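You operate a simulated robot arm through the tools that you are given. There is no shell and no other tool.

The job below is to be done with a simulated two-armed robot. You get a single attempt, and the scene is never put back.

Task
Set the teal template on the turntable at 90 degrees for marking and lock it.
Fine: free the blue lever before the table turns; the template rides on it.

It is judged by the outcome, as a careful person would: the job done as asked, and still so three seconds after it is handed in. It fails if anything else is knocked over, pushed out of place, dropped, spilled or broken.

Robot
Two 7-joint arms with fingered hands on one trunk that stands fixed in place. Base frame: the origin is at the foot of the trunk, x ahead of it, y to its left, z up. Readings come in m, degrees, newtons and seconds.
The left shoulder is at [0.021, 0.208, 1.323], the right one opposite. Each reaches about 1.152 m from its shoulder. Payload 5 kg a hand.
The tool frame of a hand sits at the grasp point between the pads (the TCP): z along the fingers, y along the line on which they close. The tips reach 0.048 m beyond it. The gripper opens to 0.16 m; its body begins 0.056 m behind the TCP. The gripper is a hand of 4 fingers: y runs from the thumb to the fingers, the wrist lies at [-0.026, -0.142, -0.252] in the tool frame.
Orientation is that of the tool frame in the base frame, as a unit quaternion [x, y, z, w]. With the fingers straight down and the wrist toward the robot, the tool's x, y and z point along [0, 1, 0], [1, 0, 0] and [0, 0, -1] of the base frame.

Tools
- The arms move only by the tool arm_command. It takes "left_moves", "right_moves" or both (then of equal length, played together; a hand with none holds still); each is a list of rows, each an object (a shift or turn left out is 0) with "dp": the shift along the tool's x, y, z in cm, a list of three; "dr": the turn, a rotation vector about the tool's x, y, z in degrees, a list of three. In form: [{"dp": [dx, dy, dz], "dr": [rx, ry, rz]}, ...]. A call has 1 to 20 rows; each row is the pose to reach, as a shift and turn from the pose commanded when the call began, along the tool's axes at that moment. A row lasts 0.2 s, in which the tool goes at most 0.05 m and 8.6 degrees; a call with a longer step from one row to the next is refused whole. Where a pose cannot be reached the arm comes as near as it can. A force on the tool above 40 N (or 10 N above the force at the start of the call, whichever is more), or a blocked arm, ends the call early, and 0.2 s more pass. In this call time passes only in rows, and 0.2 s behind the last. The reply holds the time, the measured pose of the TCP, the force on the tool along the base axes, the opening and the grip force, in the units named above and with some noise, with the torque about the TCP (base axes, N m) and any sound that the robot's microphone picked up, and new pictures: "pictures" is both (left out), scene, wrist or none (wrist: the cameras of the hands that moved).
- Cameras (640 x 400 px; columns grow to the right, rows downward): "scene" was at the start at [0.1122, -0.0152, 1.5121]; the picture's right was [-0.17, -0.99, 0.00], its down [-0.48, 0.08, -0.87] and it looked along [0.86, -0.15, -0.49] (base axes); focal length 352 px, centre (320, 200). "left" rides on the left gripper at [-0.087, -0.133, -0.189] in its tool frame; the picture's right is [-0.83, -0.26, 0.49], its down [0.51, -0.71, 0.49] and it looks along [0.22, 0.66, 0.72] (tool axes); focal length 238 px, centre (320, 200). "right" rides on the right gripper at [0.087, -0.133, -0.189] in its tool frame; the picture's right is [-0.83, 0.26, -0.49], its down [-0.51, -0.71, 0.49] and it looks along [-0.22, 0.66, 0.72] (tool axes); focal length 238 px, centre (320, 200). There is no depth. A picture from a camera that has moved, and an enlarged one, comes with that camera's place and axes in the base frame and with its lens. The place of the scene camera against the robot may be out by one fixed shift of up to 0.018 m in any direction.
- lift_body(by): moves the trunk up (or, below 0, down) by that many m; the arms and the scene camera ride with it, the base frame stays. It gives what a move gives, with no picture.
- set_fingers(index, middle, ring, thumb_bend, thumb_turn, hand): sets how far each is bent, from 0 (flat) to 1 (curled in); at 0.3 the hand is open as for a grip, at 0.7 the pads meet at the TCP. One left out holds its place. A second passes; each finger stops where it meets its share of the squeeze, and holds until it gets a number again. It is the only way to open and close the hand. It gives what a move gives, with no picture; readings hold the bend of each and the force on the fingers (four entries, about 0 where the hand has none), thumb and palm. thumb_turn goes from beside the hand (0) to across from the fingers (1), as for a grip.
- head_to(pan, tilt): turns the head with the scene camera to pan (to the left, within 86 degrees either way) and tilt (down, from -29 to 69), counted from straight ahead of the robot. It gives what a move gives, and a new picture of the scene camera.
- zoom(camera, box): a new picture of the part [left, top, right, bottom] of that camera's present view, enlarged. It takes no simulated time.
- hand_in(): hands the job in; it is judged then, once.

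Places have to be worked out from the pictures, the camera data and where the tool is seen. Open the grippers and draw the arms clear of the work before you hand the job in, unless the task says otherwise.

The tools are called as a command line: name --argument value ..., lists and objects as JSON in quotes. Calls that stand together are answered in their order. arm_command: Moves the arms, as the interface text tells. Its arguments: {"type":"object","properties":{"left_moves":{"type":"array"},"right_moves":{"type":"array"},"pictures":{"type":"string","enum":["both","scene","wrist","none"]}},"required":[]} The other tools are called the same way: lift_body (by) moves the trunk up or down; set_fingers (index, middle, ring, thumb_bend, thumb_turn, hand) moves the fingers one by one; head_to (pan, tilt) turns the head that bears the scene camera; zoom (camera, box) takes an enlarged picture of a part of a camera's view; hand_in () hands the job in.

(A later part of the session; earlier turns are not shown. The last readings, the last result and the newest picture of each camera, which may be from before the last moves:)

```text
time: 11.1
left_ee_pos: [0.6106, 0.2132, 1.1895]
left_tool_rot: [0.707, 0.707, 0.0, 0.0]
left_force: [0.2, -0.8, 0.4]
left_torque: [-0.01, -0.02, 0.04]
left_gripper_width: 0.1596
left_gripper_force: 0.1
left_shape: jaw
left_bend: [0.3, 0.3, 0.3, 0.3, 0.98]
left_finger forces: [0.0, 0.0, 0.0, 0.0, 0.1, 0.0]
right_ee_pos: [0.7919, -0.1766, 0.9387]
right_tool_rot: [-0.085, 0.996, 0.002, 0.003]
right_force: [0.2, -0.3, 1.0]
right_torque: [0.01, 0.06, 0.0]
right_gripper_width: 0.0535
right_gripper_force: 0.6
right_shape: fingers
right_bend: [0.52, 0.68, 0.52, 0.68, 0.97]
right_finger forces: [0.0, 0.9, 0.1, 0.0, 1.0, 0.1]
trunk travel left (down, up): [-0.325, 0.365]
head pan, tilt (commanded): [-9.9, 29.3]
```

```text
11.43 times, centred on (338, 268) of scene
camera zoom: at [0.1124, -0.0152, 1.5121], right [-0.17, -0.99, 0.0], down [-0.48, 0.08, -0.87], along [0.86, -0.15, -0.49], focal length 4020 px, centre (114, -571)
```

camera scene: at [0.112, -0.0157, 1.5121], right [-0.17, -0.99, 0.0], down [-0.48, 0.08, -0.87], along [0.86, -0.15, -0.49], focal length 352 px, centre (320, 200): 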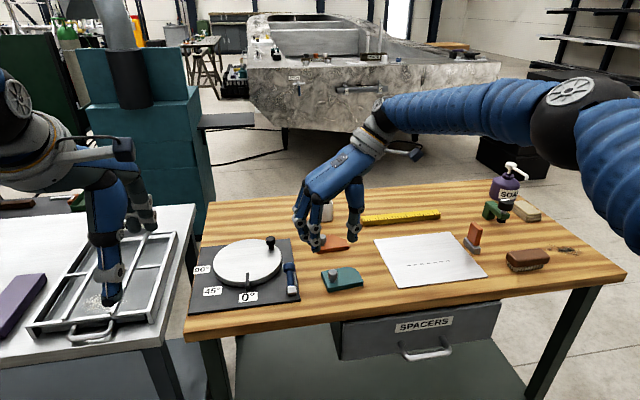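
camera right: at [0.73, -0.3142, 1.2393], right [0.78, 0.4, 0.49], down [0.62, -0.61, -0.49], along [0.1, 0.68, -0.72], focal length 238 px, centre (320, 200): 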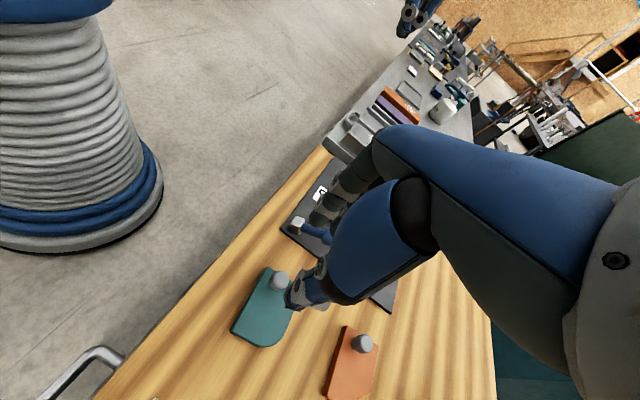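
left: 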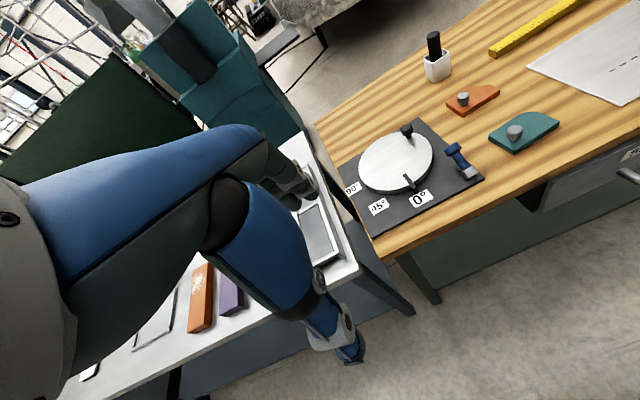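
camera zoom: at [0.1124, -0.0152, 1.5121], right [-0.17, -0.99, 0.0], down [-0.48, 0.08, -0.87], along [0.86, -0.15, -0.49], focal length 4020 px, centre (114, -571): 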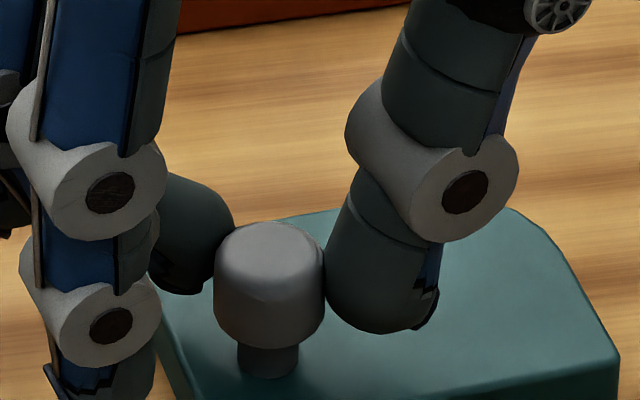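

The pads touch the knob slightly behind its centre and near its top. I loosen a little, shift 5 mm toward me and 4 mm down, then squeeze again.

set_fingers --hand "right" --middle 0.64 --thumb_bend 0.64

arm_command --right_moves '[{"dp": [0.3, 0.1, 0.2]}, {"dp": [0.6, 0.2, 0.4]}]' --pictures "none"

set_fingers --hand "right" --middle 0.69 --thumb_bend 0.69

zoom --camera "scene" --box '[318, 250, 358, 285]'

```text
time: 12.1
left_ee_pos: [0.6094, 0.213, 1.19]
left_tool_rot: [0.707, 0.707, -0.001, 0.001]
left_force: [-0.2, -0.3, 0.5]
left_torque: [0.03, 0.03, 0.03]
left_gripper_width: 0.1598
left_gripper_force: 0.0
left_shape: jaw
left_bend: [0.3, 0.3, 0.3, 0.3, 0.98]
left_finger forces: [0.1, 0.0, 0.0, 0.0, 0.0, 0.1]
right_ee_pos: [0.7922, -0.1764, 0.94]
right_tool_rot: [-0.085, 0.996, 0.002, 0.003]
right_force: [0.1, 0.3, -0.7]
right_torque: [-0.01, 0.02, 0.01]
right_gripper_width: 0.0593
right_gripper_force: 0.0
right_shape: fingers
right_bend: [0.52, 0.64, 0.52, 0.64, 0.97]
right_finger forces: [0.0, 0.1, 0.0, 0.0, 0.0, 0.0]
trunk travel left (down, up): [-0.325, 0.365]
head pan, tilt (commanded): [-9.9, 29.3]
```

```text
time: 12.7
left_ee_pos: [0.6097, 0.2118, 1.1906]
left_tool_rot: [0.707, 0.707, 0.0, 0.0]
left_force: [-0.2, 0.0, 0.7]
left_torque: [-0.01, 0.03, 0.0]
left_gripper_width: 0.1598
left_gripper_force: 0.1
left_shape: jaw
left_bend: [0.3, 0.3, 0.3, 0.3, 0.98]
left_finger forces: [0.1, 0.0, 0.0, 0.0, 0.1, 0.1]
right_ee_pos: [0.7856, -0.1757, 0.9341]
right_tool_rot: [-0.086, 0.996, 0.003, 0.004]
right_force: [-0.4, -0.2, 0.6]
right_torque: [-0.01, 0.01, 0.01]
right_gripper_width: 0.0592
right_gripper_force: 0.0
right_shape: fingers
right_bend: [0.52, 0.64, 0.52, 0.64, 0.97]
right_finger forces: [0.0, 0.0, 0.0, 0.0, 0.1, 0.2]
trunk travel left (down, up): [-0.325, 0.365]
head pan, tilt (commanded): [-9.9, 29.3]
```

```text
time: 13.7
left_ee_pos: [0.6092, 0.2128, 1.19]
left_tool_rot: [0.707, 0.707, 0.001, 0.0]
left_force: [0.1, -0.2, -0.1]
left_torque: [-0.01, -0.01, 0.05]
left_gripper_width: 0.1598
left_gripper_force: 0.0
left_shape: jaw
left_bend: [0.3, 0.3, 0.3, 0.3, 0.98]
left_finger forces: [0.0, 0.1, 0.0, 0.1, 0.1, 0.0]
right_ee_pos: [0.7856, -0.1742, 0.9346]
right_tool_rot: [-0.086, 0.996, 0.002, 0.003]
right_force: [0.1, -0.4, 0.2]
right_torque: [-0.04, -0.02, 0.04]
right_gripper_width: 0.053
right_gripper_force: 2.2
right_shape: fingers
right_bend: [0.52, 0.68, 0.52, 0.68, 0.97]
right_finger forces: [0.0, 2.7, 0.0, 0.0, 2.6, 0.0]
trunk travel left (down, up): [-0.325, 0.365]
head pan, tilt (commanded): [-9.9, 29.3]
```

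```text
11.43 times, centred on (338, 268) of scene
camera zoom: at [0.1124, -0.0152, 1.5121], right [-0.17, -0.99, 0.0], down [-0.48, 0.08, -0.87], along [0.86, -0.15, -0.49], focal length 4020 px, centre (114, -571)
```

zoom: 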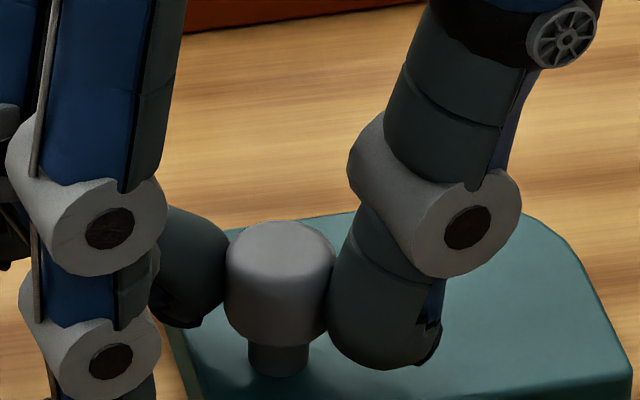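

Now the pads bear on the knob's sides at mid-height with 2.7 N each. I squeeze harder.

set_fingers --hand "right" --middle 0.8 --thumb_bend 0.8

zoom --camera "scene" --box '[318, 250, 358, 285]'

```text
time: 14.7
left_ee_pos: [0.6088, 0.2123, 1.1907]
left_tool_rot: [0.707, 0.707, 0.001, 0.001]
left_force: [-0.5, -0.6, -0.6]
left_torque: [0.01, -0.03, 0.01]
left_gripper_width: 0.1596
left_gripper_force: 0.1
left_shape: jaw
left_bend: [0.3, 0.3, 0.3, 0.3, 0.98]
left_finger forces: [0.0, 0.0, 0.1, 0.1, 0.1, 0.1]
right_ee_pos: [0.7852, -0.1753, 0.9341]
right_tool_rot: [-0.086, 0.996, 0.001, 0.002]
right_force: [0.0, -0.3, -0.5]
right_torque: [-0.01, 0.04, -0.03]
right_gripper_width: 0.0239
right_gripper_force: 0.1
right_shape: fingers
right_bend: [0.52, 0.8, 0.52, 0.8, 0.97]
right_finger forces: [0.0, 0.0, 0.1, 0.0, 0.0, 0.1]
trunk travel left (down, up): [-0.325, 0.365]
head pan, tilt (commanded): [-9.9, 29.3]
```

```text
11.43 times, centred on (338, 268) of scene
camera zoom: at [0.1124, -0.0152, 1.5121], right [-0.17, -0.99, 0.0], down [-0.48, 0.08, -0.87], along [0.86, -0.15, -0.49], focal length 4020 px, centre (114, -571)
```

zoom: 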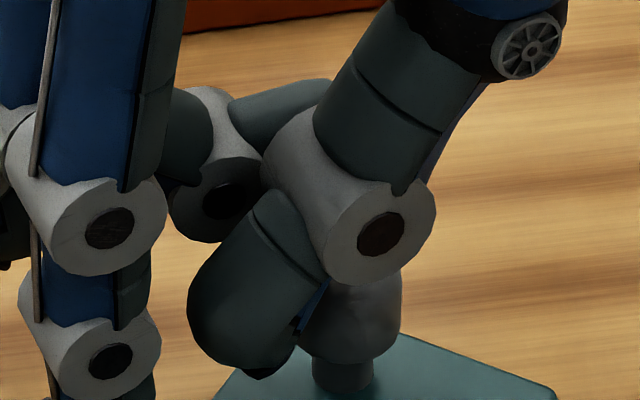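

The knob slipped out of the pinch and the thumb is now in front of it, the template still flat on the table. I lift slowly with fingers as they are to clear the knob, and look again.

arm_command --right_moves '[{"dp": [0, 0, -0.5]}, {"dp": [0, 0, -1.0]}]' --pictures "none"

zoom --camera "scene" --box '[300, 230, 380, 300]'

zoom --camera "left" --box '[440, 80, 580, 170]'

```text
time: 15.2
left_ee_pos: [0.6084, 0.2124, 1.189]
left_tool_rot: [0.707, 0.707, 0.0, -0.001]
left_force: [1.0, -0.4, -0.5]
left_torque: [0.01, 0.0, 0.02]
left_gripper_width: 0.1597
left_gripper_force: 0.1
left_shape: jaw
left_bend: [0.3, 0.3, 0.3, 0.3, 0.98]
left_finger forces: [0.0, 0.0, 0.1, 0.0, 0.0, 0.1]
right_ee_pos: [0.7847, -0.1749, 0.9443]
right_tool_rot: [-0.086, 0.996, 0.003, 0.003]
right_force: [0.1, 0.3, -0.3]
right_torque: [0.02, -0.01, -0.02]
right_gripper_width: 0.0236
right_gripper_force: 0.2
right_shape: fingers
right_bend: [0.52, 0.8, 0.52, 0.8, 0.97]
right_finger forces: [0.1, 0.1, 0.0, 0.1, 0.0, 0.1]
trunk travel left (down, up): [-0.325, 0.365]
head pan, tilt (commanded): [-9.9, 29.3]
```

```text
5.71 times, centred on (340, 265) of scene
camera zoom: at [0.1123, -0.0151, 1.5121], right [-0.17, -0.99, 0.0], down [-0.48, 0.08, -0.87], along [0.86, -0.15, -0.49], focal length 2010 px, centre (206, -171)
```

zoom: 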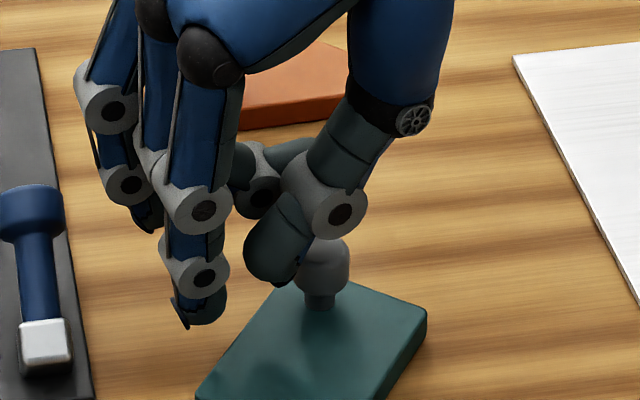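

```text
4.44 times, centred on (510, 125) of left
camera zoom: at [0.4779, 0.1251, 1.3788], right [-0.26, -0.83, -0.49], down [-0.71, 0.51, -0.49], along [0.66, 0.22, -0.72], focal length 1059 px, centre (-524, 533)
```

zoom: 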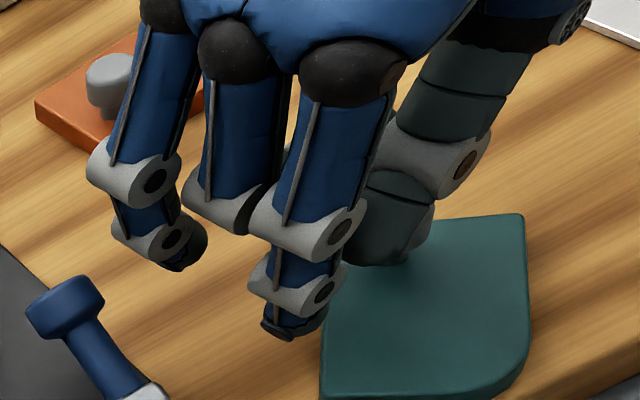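

The template spun so its body now points toward me, still flat on the table. I lift the hand clear and look at the whole area.

arm_command --right_moves '[{"dp": [0, 0, -1.0]}, {"dp": [0, 0, -2.5]}, {"dp": [0, 0, -5]}, {"dp": [0, 0, -8]}]' --pictures "both"

zoom --camera "scene" --box '[260, 220, 400, 320]'

zoom --camera "left" --box '[440, 80, 580, 200]'

```text
time: 16.2
left_ee_pos: [0.609, 0.2138, 1.1906]
left_tool_rot: [0.707, 0.707, 0.0, 0.0]
left_force: [-0.4, -0.2, 0.0]
left_torque: [0.01, -0.04, 0.0]
left_gripper_width: 0.1598
left_gripper_force: 0.1
left_shape: jaw
left_bend: [0.3, 0.3, 0.3, 0.3, 0.98]
left_finger forces: [0.0, 0.1, 0.0, 0.0, 0.0, 0.0]
right_ee_pos: [0.7853, -0.1751, 1.0251]
right_tool_rot: [-0.086, 0.996, 0.001, 0.003]
right_force: [-0.9, -0.2, 0.0]
right_torque: [-0.03, -0.08, -0.01]
right_gripper_width: 0.0235
right_gripper_force: 0.0
right_shape: fingers
right_bend: [0.52, 0.8, 0.52, 0.8, 0.97]
right_finger forces: [0.0, 0.1, 0.0, 0.0, 0.0, 0.0]
trunk travel left (down, up): [-0.325, 0.365]
head pan, tilt (commanded): [-9.9, 29.3]
camera scene: at [0.1114, -0.0148, 1.5122], right [-0.17, -0.99, 0.0], down [-0.48, 0.08, -0.87], along [0.86, -0.15, -0.49], focal length 352 px, centre (320, 200)
camera right: at [0.7203, -0.3207, 1.213], right [0.78, 0.39, 0.49], down [0.62, -0.61, -0.49], along [0.11, 0.69, -0.72], focal length 238 px, centre (320, 200)
```

scene: 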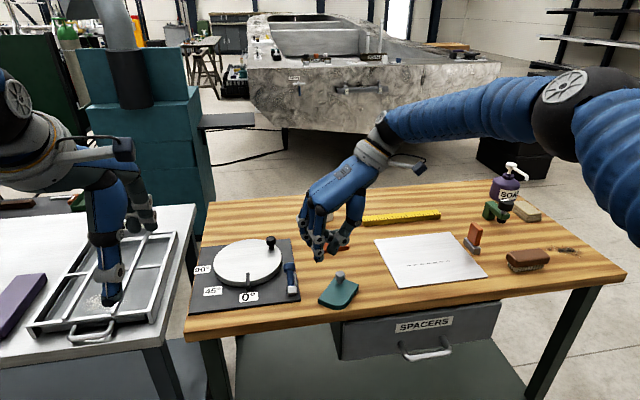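
right: 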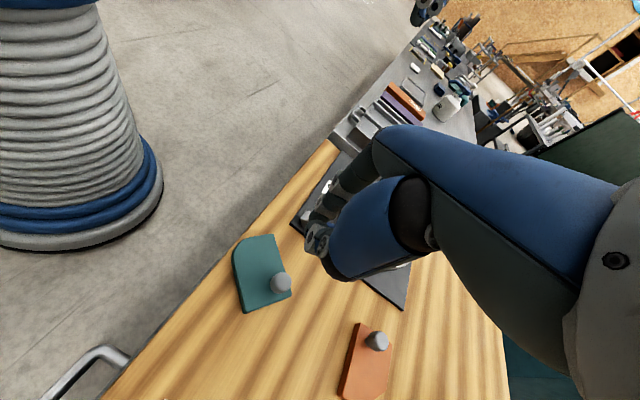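

```text
4.00 times, centred on (330, 270) of scene
camera zoom: at [0.1114, -0.0148, 1.5122], right [-0.17, -0.99, 0.0], down [-0.48, 0.08, -0.87], along [0.86, -0.15, -0.49], focal length 1407 px, centre (280, -80)
```

zoom: 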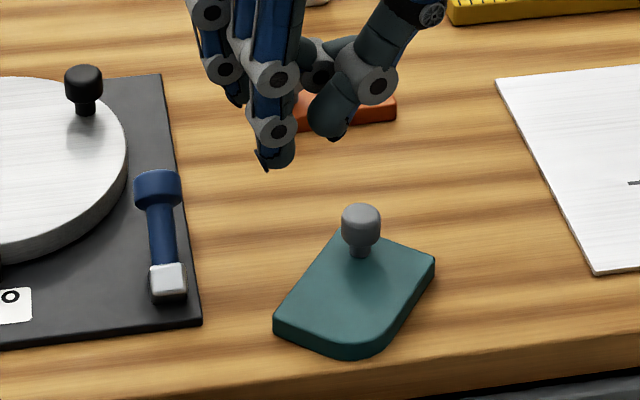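

```text
3.33 times, centred on (510, 140) of left
camera zoom: at [0.4771, 0.1254, 1.3791], right [-0.26, -0.83, -0.49], down [-0.71, 0.51, -0.49], along [0.66, 0.22, -0.72], focal length 794 px, centre (-313, 400)
```

zoom: 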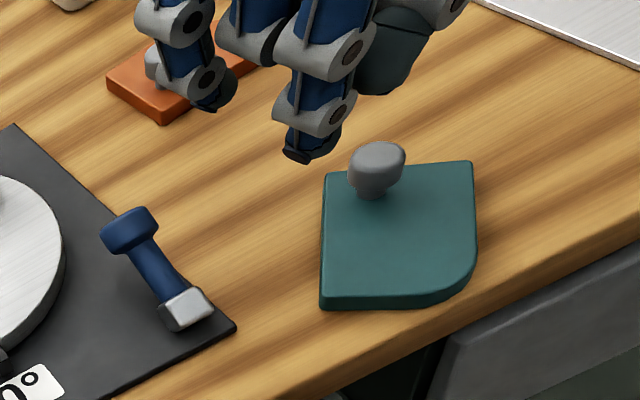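

The template is flat but turned, its body now pointing toward me, knob near (0.79, -0.185). The closed hand showed that the thumb opposes the gap between index and middle, so I'll use a three-point grip (thumb, index, middle) with the hand turned back so the pinch lines up with the body.

set_fingers --hand "right" --index 0.55 --middle 0.55 --ring 0.3 --thumb_bend 0.55 --thumb_turn 1.0

arm_command --right_moves '[{"dr": [0, 0, 8.5]}, {"dr": [0, 0, 17]}, {"dr": [0, 0, 25.5]}, {"dr": [0, 0, 34]}, {"dr": [0, 0, 42.5]}, {"dr": [0, 0, 51]}, {"dr": [0, 0, 59.5]}, {"dr": [0, 0, 68]}, {"dr": [0, 0, 76.5]}, {"dr": [0, 0, 85]}, {"dr": [0, 0, 93]}, {"dr": [0, 0, 100]}, {"dr": [0, 0, 100]}]' --pictures "wrist"

zoom --camera "scene" --box '[270, 190, 410, 310]'

zoom --camera "left" --box '[420, 20, 600, 180]'

```text
time: 17.2
left_ee_pos: [0.6099, 0.2124, 1.1891]
left_tool_rot: [0.708, 0.707, 0.0, 0.0]
left_force: [0.0, 0.5, 0.6]
left_torque: [0.03, 0.04, -0.02]
left_gripper_width: 0.1601
left_gripper_force: 0.0
left_shape: jaw
left_bend: [0.3, 0.3, 0.3, 0.3, 0.98]
left_finger forces: [0.0, 0.0, 0.0, 0.0, 0.1, 0.1]
right_ee_pos: [0.7869, -0.1751, 1.0238]
right_tool_rot: [-0.085, 0.996, 0.002, 0.003]
right_force: [-0.1, 1.0, -0.2]
right_torque: [0.0, 0.02, -0.01]
right_gripper_width: 0.0709
right_gripper_force: 0.0
right_shape: fingers
right_bend: [0.55, 0.55, 0.3, 0.55, 1.0]
right_finger forces: [0.1, 0.1, 0.0, 0.0, 0.0, 0.0]
trunk travel left (down, up): [-0.325, 0.365]
head pan, tilt (commanded): [-9.9, 29.3]
```

```text
time: 20.1
left_ee_pos: [0.611, 0.2109, 1.1898]
left_tool_rot: [0.706, 0.708, 0.0, 0.0]
left_force: [-0.2, -0.9, -0.2]
left_torque: [0.05, 0.02, 0.03]
left_gripper_width: 0.1599
left_gripper_force: 0.0
left_shape: jaw
left_bend: [0.3, 0.3, 0.3, 0.3, 0.98]
left_finger forces: [0.1, 0.1, 0.1, 0.0, 0.0, 0.0]
right_ee_pos: [0.7846, -0.1762, 1.0257]
right_tool_rot: [0.71, 0.705, 0.004, 0.0]
right_force: [-0.4, 0.1, 0.0]
right_torque: [0.1, 0.01, 0.06]
right_gripper_width: 0.0709
right_gripper_force: 0.1
right_shape: fingers
right_bend: [0.55, 0.55, 0.3, 0.55, 1.0]
right_finger forces: [0.1, 0.0, 0.0, 0.0, 0.1, 0.0]
trunk travel left (down, up): [-0.325, 0.365]
head pan, tilt (commanded): [-9.9, 29.3]
camera right: at [0.6517, -0.0892, 1.2142], right [0.25, -0.84, 0.48], down [-0.71, -0.5, -0.5], along [0.66, -0.22, -0.72], focal length 238 px, centre (320, 200)
```

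right: 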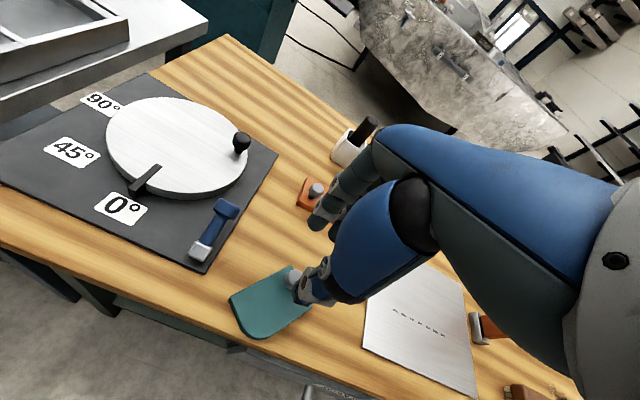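

```text
3.33 times, centred on (340, 250) of scene
camera zoom: at [0.1125, -0.0163, 1.5121], right [-0.17, -0.98, 0.0], down [-0.48, 0.08, -0.87], along [0.86, -0.15, -0.49], focal length 1173 px, centre (253, 33)
```

zoom: 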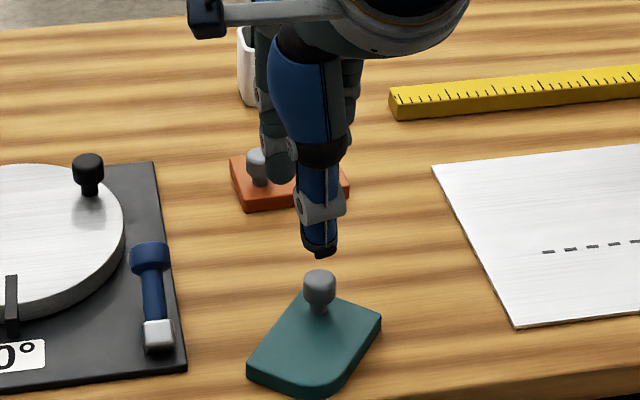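

```text
2.50 times, centred on (510, 100) of left
camera zoom: at [0.4781, 0.1238, 1.3788], right [-0.26, -0.83, -0.49], down [-0.71, 0.51, -0.49], along [0.66, 0.22, -0.72], focal length 596 px, centre (-155, 450)
```

zoom: 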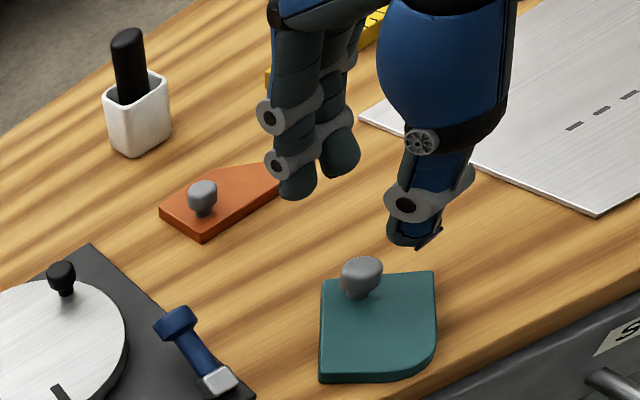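

Triangulating with scene and left cameras: knob head at (0.782, -0.185, 0.905), template top z≈0.881, and the thumb's line lies ~4 mm to the +x side of the tool axis, between index and middle. I bring the hand over that point and down to TCP z≈0.955.

arm_command --right_moves '[{"dp": [-0.7, 0.2, 0]}, {"dp": [-1.3, 0.45, 1.5]}, {"dp": [-1.3, 0.45, 3.5]}, {"dp": [-1.3, 0.45, 5.5]}, {"dp": [-1.3, 0.45, 7.0]}]' --pictures "none"

zoom --camera "scene" --box '[300, 230, 380, 300]'

zoom --camera "left" --box '[460, 60, 580, 180]'

zoom --camera "right" --box '[220, 160, 380, 320]'

```text
time: 21.2
left_ee_pos: [0.6104, 0.213, 1.1884]
left_tool_rot: [0.708, 0.707, 0.0, 0.0]
left_force: [-0.1, -0.2, 0.5]
left_torque: [-0.03, 0.0, -0.02]
left_gripper_width: 0.1594
left_gripper_force: 0.1
left_shape: jaw
left_bend: [0.3, 0.3, 0.3, 0.3, 0.98]
left_finger forces: [0.1, 0.0, 0.0, 0.0, 0.0, 0.0]
right_ee_pos: [0.79, -0.1872, 0.9551]
right_tool_rot: [0.709, 0.705, 0.003, 0.0]
right_force: [1.0, 0.4, 0.9]
right_torque: [0.02, 0.03, 0.03]
right_gripper_width: 0.0709
right_gripper_force: 0.1
right_shape: fingers
right_bend: [0.55, 0.55, 0.3, 0.55, 1.0]
right_finger forces: [0.0, 0.0, 0.0, 0.0, 0.1, 0.1]
trunk travel left (down, up): [-0.325, 0.365]
head pan, tilt (commanded): [-9.9, 29.3]
```

```text
5.71 times, centred on (340, 265) of scene
camera zoom: at [0.1126, -0.015, 1.5121], right [-0.17, -0.99, 0.0], down [-0.48, 0.08, -0.87], along [0.86, -0.15, -0.49], focal length 2010 px, centre (206, -171)
```

zoom: 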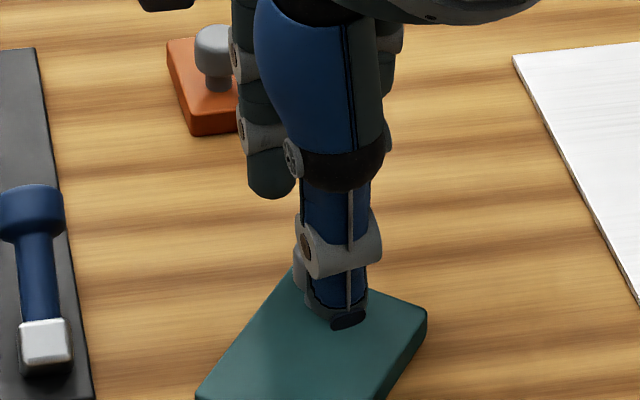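

```text
3.33 times, centred on (520, 120) of left
camera zoom: at [0.4782, 0.1251, 1.3787], right [-0.26, -0.83, -0.49], down [-0.71, 0.51, -0.49], along [0.66, 0.22, -0.72], focal length 794 px, centre (-347, 467)
```

zoom: 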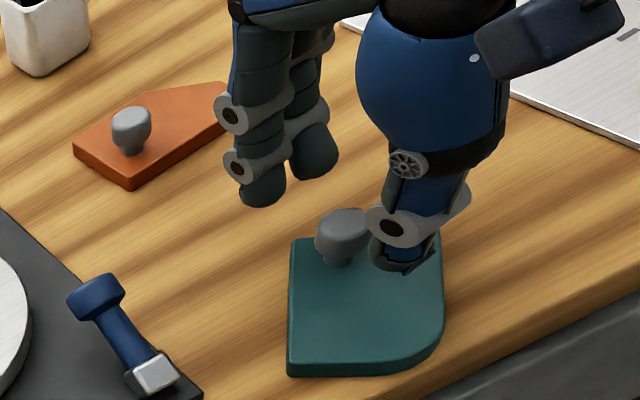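

```text
2.50 times, centred on (300, 240) of right
camera zoom: at [0.6558, -0.0994, 1.1449], right [0.25, -0.84, 0.48], down [-0.71, -0.5, -0.5], along [0.66, -0.22, -0.72], focal length 596 px, centre (370, 100)
```

zoom: 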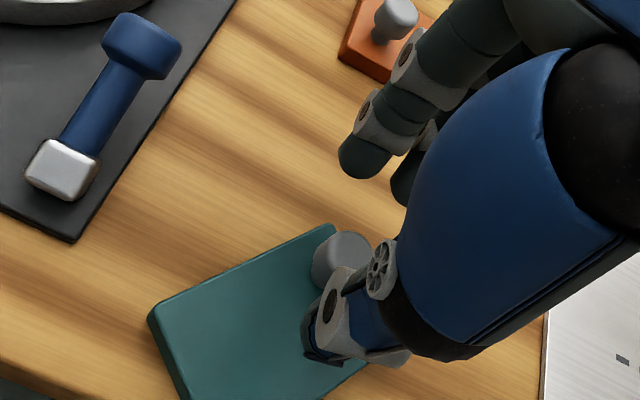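

Thumb and the index–middle gap straddle the knob evenly. I lower 2 cm and close the three digits lightly.

arm_command --right_moves '[{"dp": [0, 0, 1.0]}, {"dp": [0, 0, 1.9]}]' --pictures "none"

set_fingers --hand "right" --index 0.65 --middle 0.65 --thumb_bend 0.65

zoom --camera "scene" --box '[300, 230, 380, 300]'

zoom --camera "left" --box '[480, 80, 560, 160]'

zoom --camera "right" --box '[260, 200, 360, 300]'

```text
time: 21.9
left_ee_pos: [0.6089, 0.2123, 1.1896]
left_tool_rot: [0.707, 0.707, 0.001, 0.0]
left_force: [0.1, 0.3, 0.4]
left_torque: [0.0, -0.02, 0.01]
left_gripper_width: 0.1597
left_gripper_force: 0.1
left_shape: jaw
left_bend: [0.3, 0.3, 0.3, 0.3, 0.98]
left_finger forces: [0.0, 0.1, 0.1, 0.1, 0.1, 0.0]
right_ee_pos: [0.7904, -0.187, 0.9371]
right_tool_rot: [0.709, 0.706, 0.004, 0.0]
right_force: [0.1, 0.5, 1.8]
right_torque: [-0.01, 0.04, 0.0]
right_gripper_width: 0.0709
right_gripper_force: 0.0
right_shape: fingers
right_bend: [0.55, 0.55, 0.3, 0.55, 1.0]
right_finger forces: [0.1, 0.0, 0.0, 0.1, 0.0, 0.0]
trunk travel left (down, up): [-0.325, 0.365]
head pan, tilt (commanded): [-9.9, 29.3]
```

```text
time: 22.9
left_ee_pos: [0.6087, 0.2129, 1.1908]
left_tool_rot: [0.707, 0.707, 0.0, 0.0]
left_force: [0.0, 0.0, 0.2]
left_torque: [-0.01, -0.01, -0.04]
left_gripper_width: 0.1594
left_gripper_force: 0.1
left_shape: jaw
left_bend: [0.3, 0.3, 0.3, 0.3, 0.98]
left_finger forces: [0.1, 0.0, 0.0, 0.0, 0.0, 0.1]
right_ee_pos: [0.7902, -0.1863, 0.9366]
right_tool_rot: [0.708, 0.706, 0.004, 0.0]
right_force: [0.1, 0.0, 0.4]
right_torque: [-0.01, -0.03, 0.04]
right_gripper_width: 0.0329
right_gripper_force: 0.3
right_shape: fingers
right_bend: [0.65, 0.65, 0.3, 0.65, 1.0]
right_finger forces: [0.4, 0.1, 0.0, 0.0, 0.3, 0.0]
trunk travel left (down, up): [-0.325, 0.365]
head pan, tilt (commanded): [-9.9, 29.3]
```

```text
5.71 times, centred on (340, 265) of scene
camera zoom: at [0.1123, -0.0151, 1.5121], right [-0.17, -0.99, 0.0], down [-0.48, 0.08, -0.87], along [0.86, -0.15, -0.49], focal length 2010 px, centre (206, -171)
```

zoom: 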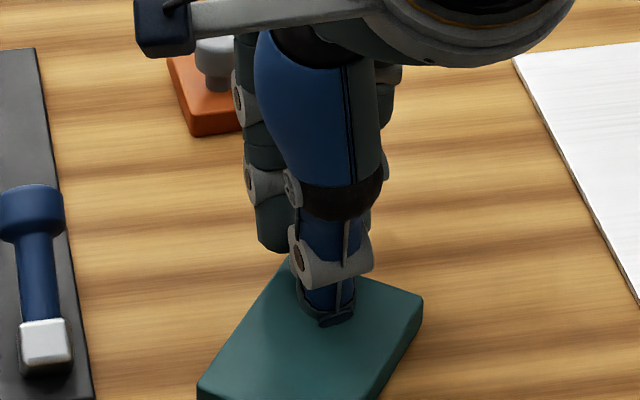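

```text
5.00 times, centred on (520, 120) of left
camera zoom: at [0.4779, 0.1251, 1.3788], right [-0.26, -0.83, -0.49], down [-0.71, 0.51, -0.49], along [0.66, 0.22, -0.72], focal length 1192 px, centre (-680, 600)
```

zoom: 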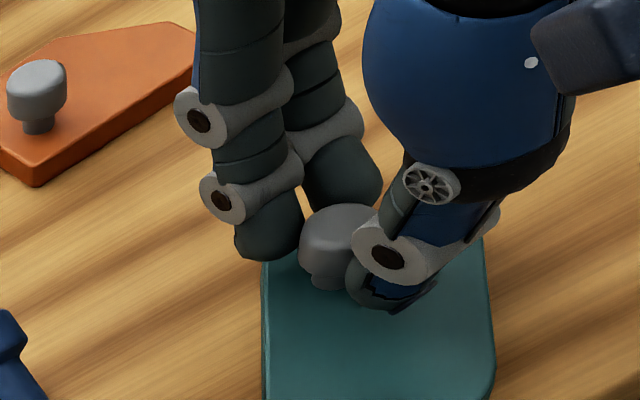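

```text
4.00 times, centred on (310, 250) of right
camera zoom: at [0.6555, -0.0999, 1.1262], right [0.25, -0.84, 0.48], down [-0.71, -0.5, -0.5], along [0.66, -0.22, -0.72], focal length 953 px, centre (360, 0)
```

zoom: 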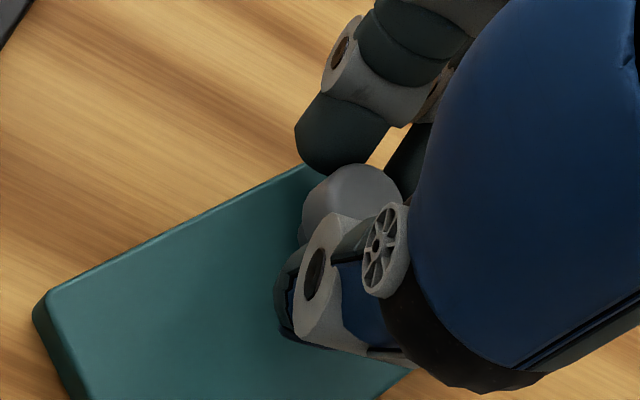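

The knob now nests between thumb, index and middle. I squeeze a step more.

set_fingers --hand "right" --index 0.69 --middle 0.7 --thumb_bend 0.69

zoom --camera "left" --box '[480, 80, 560, 160]'

zoom --camera "right" --box '[260, 200, 360, 300]'

```text
time: 23.9
left_ee_pos: [0.6098, 0.2125, 1.1898]
left_tool_rot: [0.707, 0.707, 0.0, 0.0]
left_force: [0.4, 0.2, 0.0]
left_torque: [0.02, -0.02, 0.0]
left_gripper_width: 0.1594
left_gripper_force: 0.1
left_shape: jaw
left_bend: [0.3, 0.3, 0.3, 0.3, 0.98]
left_finger forces: [0.1, 0.1, 0.0, 0.1, 0.0, 0.0]
right_ee_pos: [0.7886, -0.1864, 0.9364]
right_tool_rot: [0.708, 0.706, 0.004, 0.001]
right_force: [-0.9, 0.2, 0.2]
right_torque: [0.0, 0.01, -0.02]
right_gripper_width: 0.0293
right_gripper_force: 6.1
right_shape: fingers
right_bend: [0.66, 0.68, 0.3, 0.66, 1.0]
right_finger forces: [3.6, 2.8, 0.0, 0.0, 6.9, 0.0]
trunk travel left (down, up): [-0.325, 0.365]
head pan, tilt (commanded): [-9.9, 29.3]
```

```text
5.00 times, centred on (520, 120) of left
camera zoom: at [0.4779, 0.1251, 1.3788], right [-0.26, -0.83, -0.49], down [-0.71, 0.51, -0.49], along [0.66, 0.22, -0.72], focal length 1192 px, centre (-680, 600)
```

zoom: 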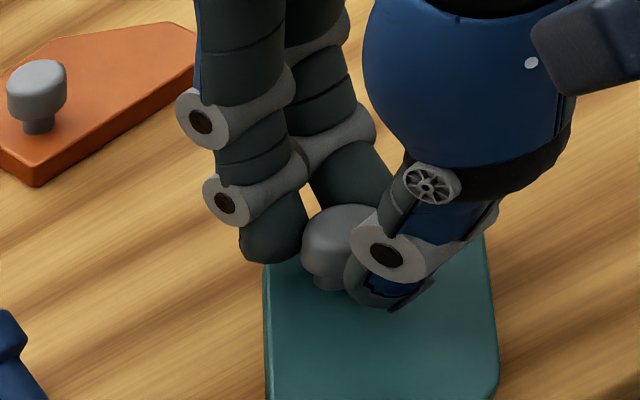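

```text
4.00 times, centred on (310, 250) of right
camera zoom: at [0.6555, -0.1, 1.1261], right [0.25, -0.84, 0.48], down [-0.71, -0.5, -0.5], along [0.66, -0.22, -0.72], focal length 953 px, centre (360, 0)
```

zoom: 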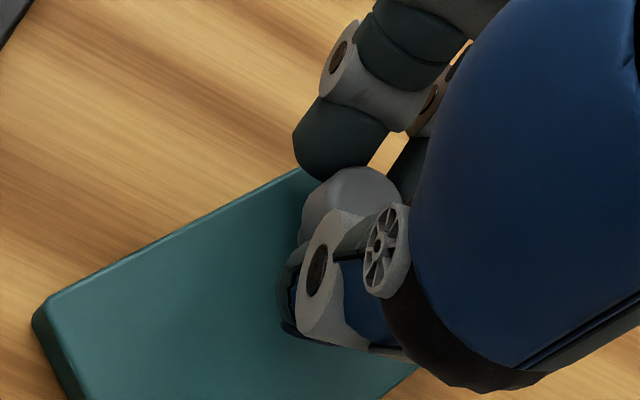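

A balanced three-point grip: 3.6 + 2.8 N against 6.9 N. I tighten a little more before lifting.

set_fingers --hand "right" --index 0.72 --middle 0.73 --thumb_bend 0.72

arm_command --right_moves '[{"dp": [0, 0, -0.5]}, {"dp": [0, 0, -1.0]}, {"dp": [0, 0, -1.5]}, {"dp": [0, 0, -2.0]}]' --pictures "none"

zoom --camera "left" --box '[460, 60, 580, 180]'

zoom --camera "scene" --box '[290, 210, 390, 300]'

```text
time: 24.9
left_ee_pos: [0.6098, 0.213, 1.1898]
left_tool_rot: [0.707, 0.707, 0.0, 0.0]
left_force: [-0.4, -1.1, -0.9]
left_torque: [-0.01, -0.01, 0.01]
left_gripper_width: 0.1596
left_gripper_force: 0.0
left_shape: jaw
left_bend: [0.3, 0.3, 0.3, 0.3, 0.98]
left_finger forces: [0.1, 0.1, 0.0, 0.0, 0.0, 0.0]
right_ee_pos: [0.7885, -0.186, 0.9366]
right_tool_rot: [0.708, 0.706, 0.004, 0.0]
right_force: [0.2, -0.3, 1.4]
right_torque: [0.04, 0.19, 0.03]
right_gripper_width: 0.0279
right_gripper_force: 18.0
right_shape: fingers
right_bend: [0.65, 0.71, 0.3, 0.66, 1.0]
right_finger forces: [9.7, 8.8, 0.1, 0.1, 16.9, 0.0]
trunk travel left (down, up): [-0.325, 0.365]
head pan, tilt (commanded): [-9.9, 29.3]
```

```text
time: 25.9
left_ee_pos: [0.6096, 0.2145, 1.1899]
left_tool_rot: [0.707, 0.707, -0.001, -0.001]
left_force: [-0.5, 0.4, -0.2]
left_torque: [0.0, -0.02, 0.01]
left_gripper_width: 0.1599
left_gripper_force: 0.1
left_shape: jaw
left_bend: [0.3, 0.3, 0.3, 0.3, 0.98]
left_finger forces: [0.0, 0.0, 0.0, 0.1, 0.1, 0.0]
right_ee_pos: [0.7904, -0.188, 0.957]
right_tool_rot: [0.709, 0.705, 0.004, 0.0]
right_force: [0.2, -0.1, -1.5]
right_torque: [-0.02, -0.04, -0.01]
right_gripper_width: 0.0279
right_gripper_force: 17.5
right_shape: fingers
right_bend: [0.71, 0.72, 0.3, 0.66, 1.0]
right_finger forces: [10.1, 8.6, 0.0, 0.0, 16.3, 0.0]
trunk travel left (down, up): [-0.325, 0.365]
head pan, tilt (commanded): [-9.9, 29.3]
```

```text
3.33 times, centred on (520, 120) of left
camera zoom: at [0.4779, 0.1251, 1.3788], right [-0.26, -0.83, -0.49], down [-0.71, 0.51, -0.49], along [0.66, 0.22, -0.72], focal length 794 px, centre (-347, 467)
```

zoom: 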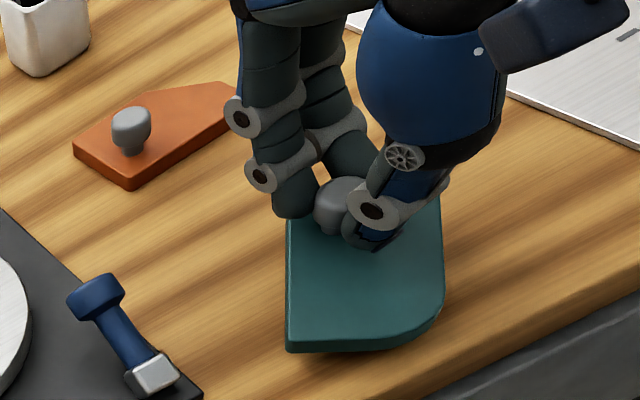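

```text
4.44 times, centred on (340, 255) of scene
camera zoom: at [0.1123, -0.0151, 1.5121], right [-0.17, -0.99, 0.0], down [-0.48, 0.08, -0.87], along [0.86, -0.15, -0.49], focal length 1564 px, centre (231, -44)
```

zoom: 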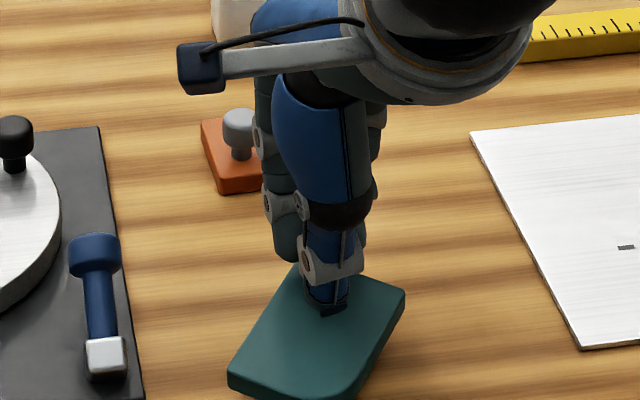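

The template is off the table and level, held firmly. I lift it 10 cm, then will turn the hand 90° at height before carrying it to the disc (centre judged at about (0.907, 0.049), top z≈0.892).

arm_command --right_moves '[{"dp": [0, 0, -1.5]}, {"dp": [0, 0, -3.5]}, {"dp": [0, 0, -6]}, {"dp": [0, 0, -8.5]}, {"dp": [0, 0, -10]}]' --pictures "none"

arm_command --right_moves '[{"dr": [0, 0, -4]}, {"dr": [0, 0, -9]}, {"dr": [0, 0, -14]}, {"dr": [0, 0, -19]}, {"dr": [0, 0, -24]}, {"dr": [0, 0, -29]}, {"dr": [0, 0, -34]}, {"dr": [0, 0, -39]}, {"dr": [0, 0, -44]}, {"dr": [0, 0, -49]}, {"dr": [0, 0, -54]}, {"dr": [0, 0, -59]}, {"dr": [0, 0, -64]}, {"dr": [0, 0, -69]}, {"dr": [0, 0, -74]}, {"dr": [0, 0, -79]}, {"dr": [0, 0, -84]}, {"dr": [0, 0, -88]}, {"dr": [0, 0, -90]}]' --pictures "both"

```text
time: 27.1
left_ee_pos: [0.6093, 0.2136, 1.1908]
left_tool_rot: [0.707, 0.707, 0.0, 0.0]
left_force: [0.2, -0.7, -0.1]
left_torque: [-0.03, -0.01, 0.0]
left_gripper_width: 0.1596
left_gripper_force: 0.0
left_shape: jaw
left_bend: [0.3, 0.3, 0.3, 0.3, 0.98]
left_finger forces: [0.0, 0.0, 0.0, 0.1, 0.0, 0.0]
right_ee_pos: [0.7891, -0.1894, 1.0566]
right_tool_rot: [0.708, 0.706, 0.004, 0.0]
right_force: [-0.7, 0.3, -1.5]
right_torque: [0.01, -0.04, 0.0]
right_gripper_width: 0.0278
right_gripper_force: 17.8
right_shape: fingers
right_bend: [0.71, 0.72, 0.3, 0.66, 1.0]
right_finger forces: [10.0, 8.6, 0.0, 0.1, 16.2, 0.0]
trunk travel left (down, up): [-0.325, 0.365]
head pan, tilt (commanded): [-9.9, 29.3]
```

```text
time: 31.1
left_ee_pos: [0.61, 0.2126, 1.19]
left_tool_rot: [0.707, 0.707, 0.0, -0.001]
left_force: [-0.2, 0.2, 0.6]
left_torque: [-0.01, -0.04, -0.03]
left_gripper_width: 0.1596
left_gripper_force: 0.0
left_shape: jaw
left_bend: [0.3, 0.3, 0.3, 0.3, 0.98]
left_finger forces: [0.1, 0.1, 0.0, 0.1, 0.0, 0.1]
right_ee_pos: [0.7884, -0.187, 1.056]
right_tool_rot: [0.002, 1.0, 0.002, 0.003]
right_force: [0.0, 0.7, -1.4]
right_torque: [-0.01, 0.0, 0.0]
right_gripper_width: 0.0278
right_gripper_force: 17.4
right_shape: fingers
right_bend: [0.71, 0.72, 0.3, 0.66, 1.0]
right_finger forces: [10.1, 8.1, 0.0, 0.0, 16.1, 0.0]
trunk travel left (down, up): [-0.325, 0.365]
head pan, tilt (commanded): [-9.9, 29.3]
camera scene: at [0.1125, -0.0151, 1.5121], right [-0.17, -0.99, 0.0], down [-0.48, 0.08, -0.87], along [0.86, -0.15, -0.49], focal length 352 px, centre (320, 200)
camera right: at [0.701, -0.3212, 1.2442], right [0.83, 0.25, 0.49], down [0.51, -0.71, -0.49], along [0.22, 0.66, -0.72], focal length 238 px, centre (320, 200)
```

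scene: 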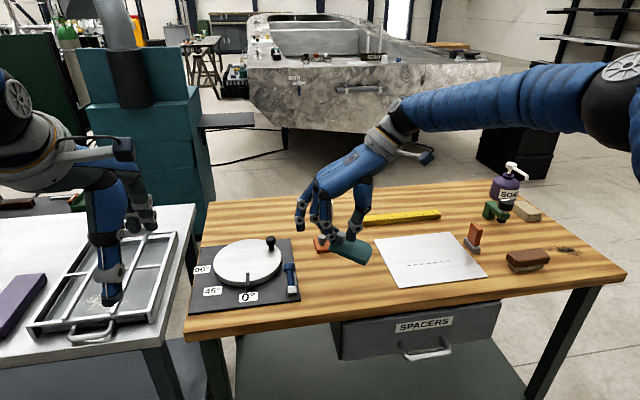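
right: 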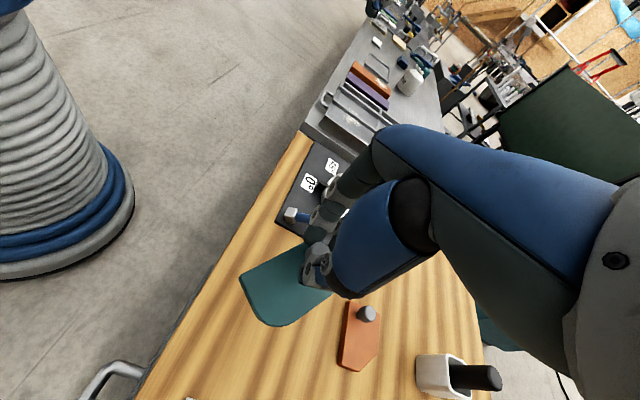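

The template is steady at yaw 90°. I carry it at this height (its bottom near z≈0.99, above lever and black knob) to above the disc centre.

arm_command --right_moves '[{"dp": [-0.8, 1.7, 0]}, {"dp": [-2.2, 4.6, 0]}, {"dp": [-3.6, 7.6, 0]}, {"dp": [-5.0, 10.5, 0]}, {"dp": [-6.4, 13.5, 0]}, {"dp": [-7.8, 16.5, 0]}, {"dp": [-9.2, 19.4, 0]}, {"dp": [-10.6, 22.4, 0]}, {"dp": [-12.0, 25.3, 0]}, {"dp": [-12.8, 26.9, 0]}, {"dp": [-13.0, 27.35, 0]}]' --pictures "both"

zoom --camera "scene" --box '[180, 180, 340, 310]'

zoom --camera "left" --box '[320, 60, 520, 240]'

```text
time: 33.5
left_ee_pos: [0.6109, 0.2145, 1.1894]
left_tool_rot: [0.707, 0.707, 0.0, 0.0]
left_force: [0.2, 0.5, 0.4]
left_torque: [-0.09, 0.01, 0.0]
left_gripper_width: 0.1598
left_gripper_force: 0.1
left_shape: jaw
left_bend: [0.3, 0.3, 0.3, 0.3, 0.98]
left_finger forces: [0.1, 0.0, 0.0, 0.0, 0.0, 0.0]
right_ee_pos: [0.8387, 0.041, 1.0551]
right_tool_rot: [0.002, 1.0, 0.001, 0.002]
right_force: [-0.6, 1.1, -0.3]
right_torque: [-0.02, 0.0, 0.01]
right_gripper_width: 0.0276
right_gripper_force: 16.6
right_shape: fingers
right_bend: [0.71, 0.72, 0.3, 0.66, 1.0]
right_finger forces: [9.7, 8.3, 0.0, 0.1, 15.5, 0.0]
right hand out of reach, approached as far as the arm can: row 6, 7, 8, 9, 10, 11
trunk travel left (down, up): [-0.325, 0.365]
head pan, tilt (commanded): [-9.9, 29.3]
camera scene: at [0.1122, -0.014, 1.5121], right [-0.17, -0.99, 0.0], down [-0.48, 0.08, -0.87], along [0.86, -0.15, -0.49], focal length 352 px, centre (320, 200)
camera right: at [0.7495, -0.0908, 1.244], right [0.83, 0.25, 0.49], down [0.51, -0.71, -0.49], along [0.22, 0.66, -0.72], focal length 238 px, centre (320, 200)
```

scene: 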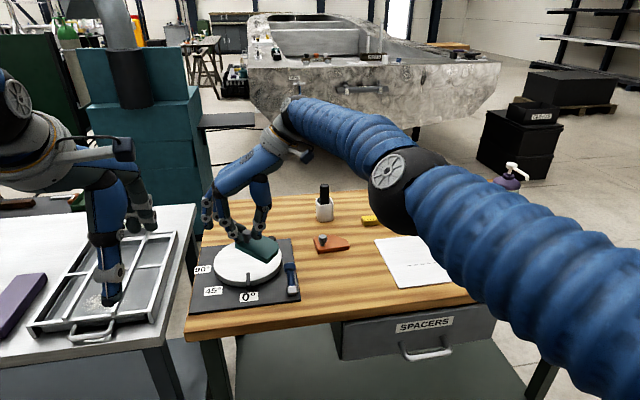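
right: 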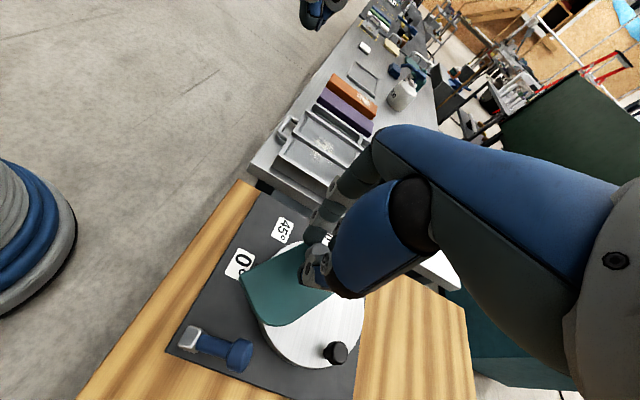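

```text
3.08 times, centred on (260, 245) of scene
camera zoom: at [0.1122, -0.014, 1.5121], right [-0.17, -0.99, 0.0], down [-0.48, 0.08, -0.87], along [0.86, -0.15, -0.49], focal length 1082 px, centre (505, 62)
```

zoom: 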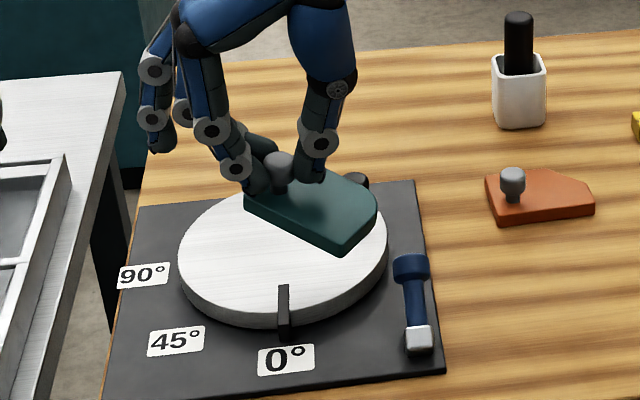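

```text
2.22 times, centred on (420, 150) of left
camera zoom: at [0.4777, 0.1264, 1.3788], right [-0.26, -0.83, -0.49], down [-0.71, 0.51, -0.49], along [0.66, 0.22, -0.72], focal length 530 px, centre (98, 311)
```

zoom: 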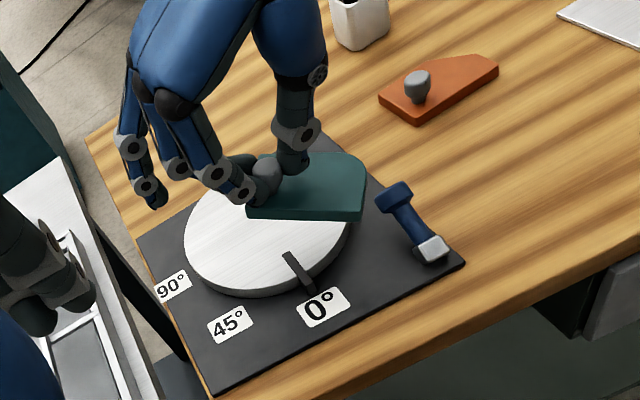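

The right arm ran out of reach at yaw 90° (stopped at (0.839, 0.041), template still held high and steady). A yaw of about 35° brings the wrist closer to the shoulder and still keeps the template clear of the black knob, so I turn back by 55°.

arm_command --right_moves '[{"dr": [0, 0, 5]}, {"dr": [0, 0, 10]}, {"dr": [0, 0, 15]}, {"dr": [0, 0, 20]}, {"dr": [0, 0, 25]}, {"dr": [0, 0, 30]}, {"dr": [0, 0, 35]}, {"dr": [0, 0, 40]}, {"dr": [0, 0, 45]}, {"dr": [0, 0, 50]}, {"dr": [0, 0, 55]}]' --pictures "both"

```text
time: 35.9
left_ee_pos: [0.61, 0.2148, 1.189]
left_tool_rot: [0.707, 0.707, 0.001, 0.0]
left_force: [-0.5, 0.2, -0.4]
left_torque: [-0.08, -0.02, 0.01]
left_gripper_width: 0.1598
left_gripper_force: 0.1
left_shape: jaw
left_bend: [0.3, 0.3, 0.3, 0.3, 0.98]
left_finger forces: [0.1, 0.0, 0.0, 0.0, 0.0, 0.0]
right_ee_pos: [0.8383, 0.0415, 1.0551]
right_tool_rot: [0.463, 0.886, 0.004, 0.002]
right_force: [-0.8, 0.2, -1.3]
right_torque: [-0.01, -0.06, -0.02]
right_gripper_width: 0.0278
right_gripper_force: 17.0
right_shape: fingers
right_bend: [0.71, 0.72, 0.3, 0.66, 1.0]
right_finger forces: [9.6, 8.7, 0.1, 0.1, 15.6, 0.0]
trunk travel left (down, up): [-0.325, 0.365]
head pan, tilt (commanded): [-9.9, 29.3]
camera scene: at [0.112, -0.0142, 1.5121], right [-0.17, -0.99, 0.0], down [-0.48, 0.08, -0.87], along [0.86, -0.15, -0.49], focal length 352 px, centre (320, 200)
camera right: at [0.6778, 0.0367, 1.2424], right [0.68, -0.54, 0.49], down [-0.29, -0.82, -0.5], along [0.67, 0.2, -0.72], focal length 238 px, centre (320, 200)
```

scene: 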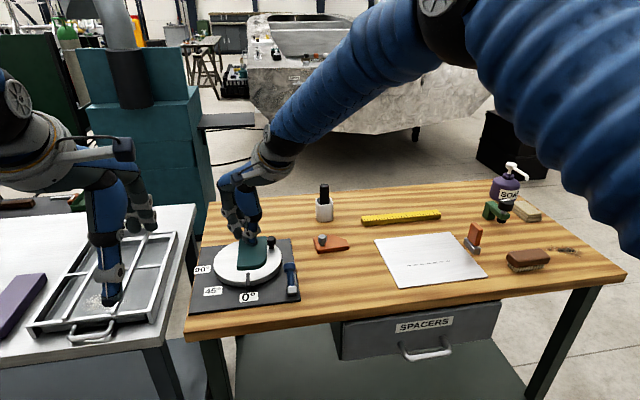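
right: 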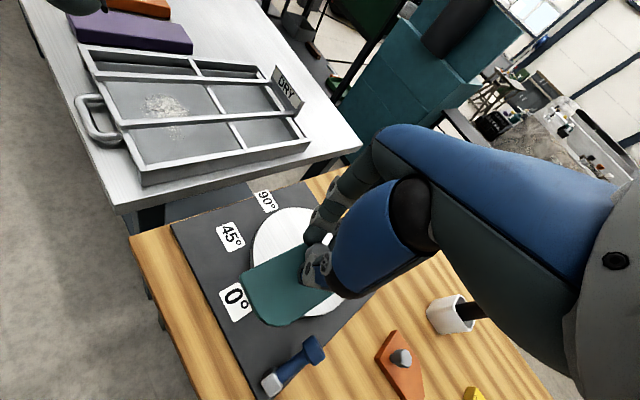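

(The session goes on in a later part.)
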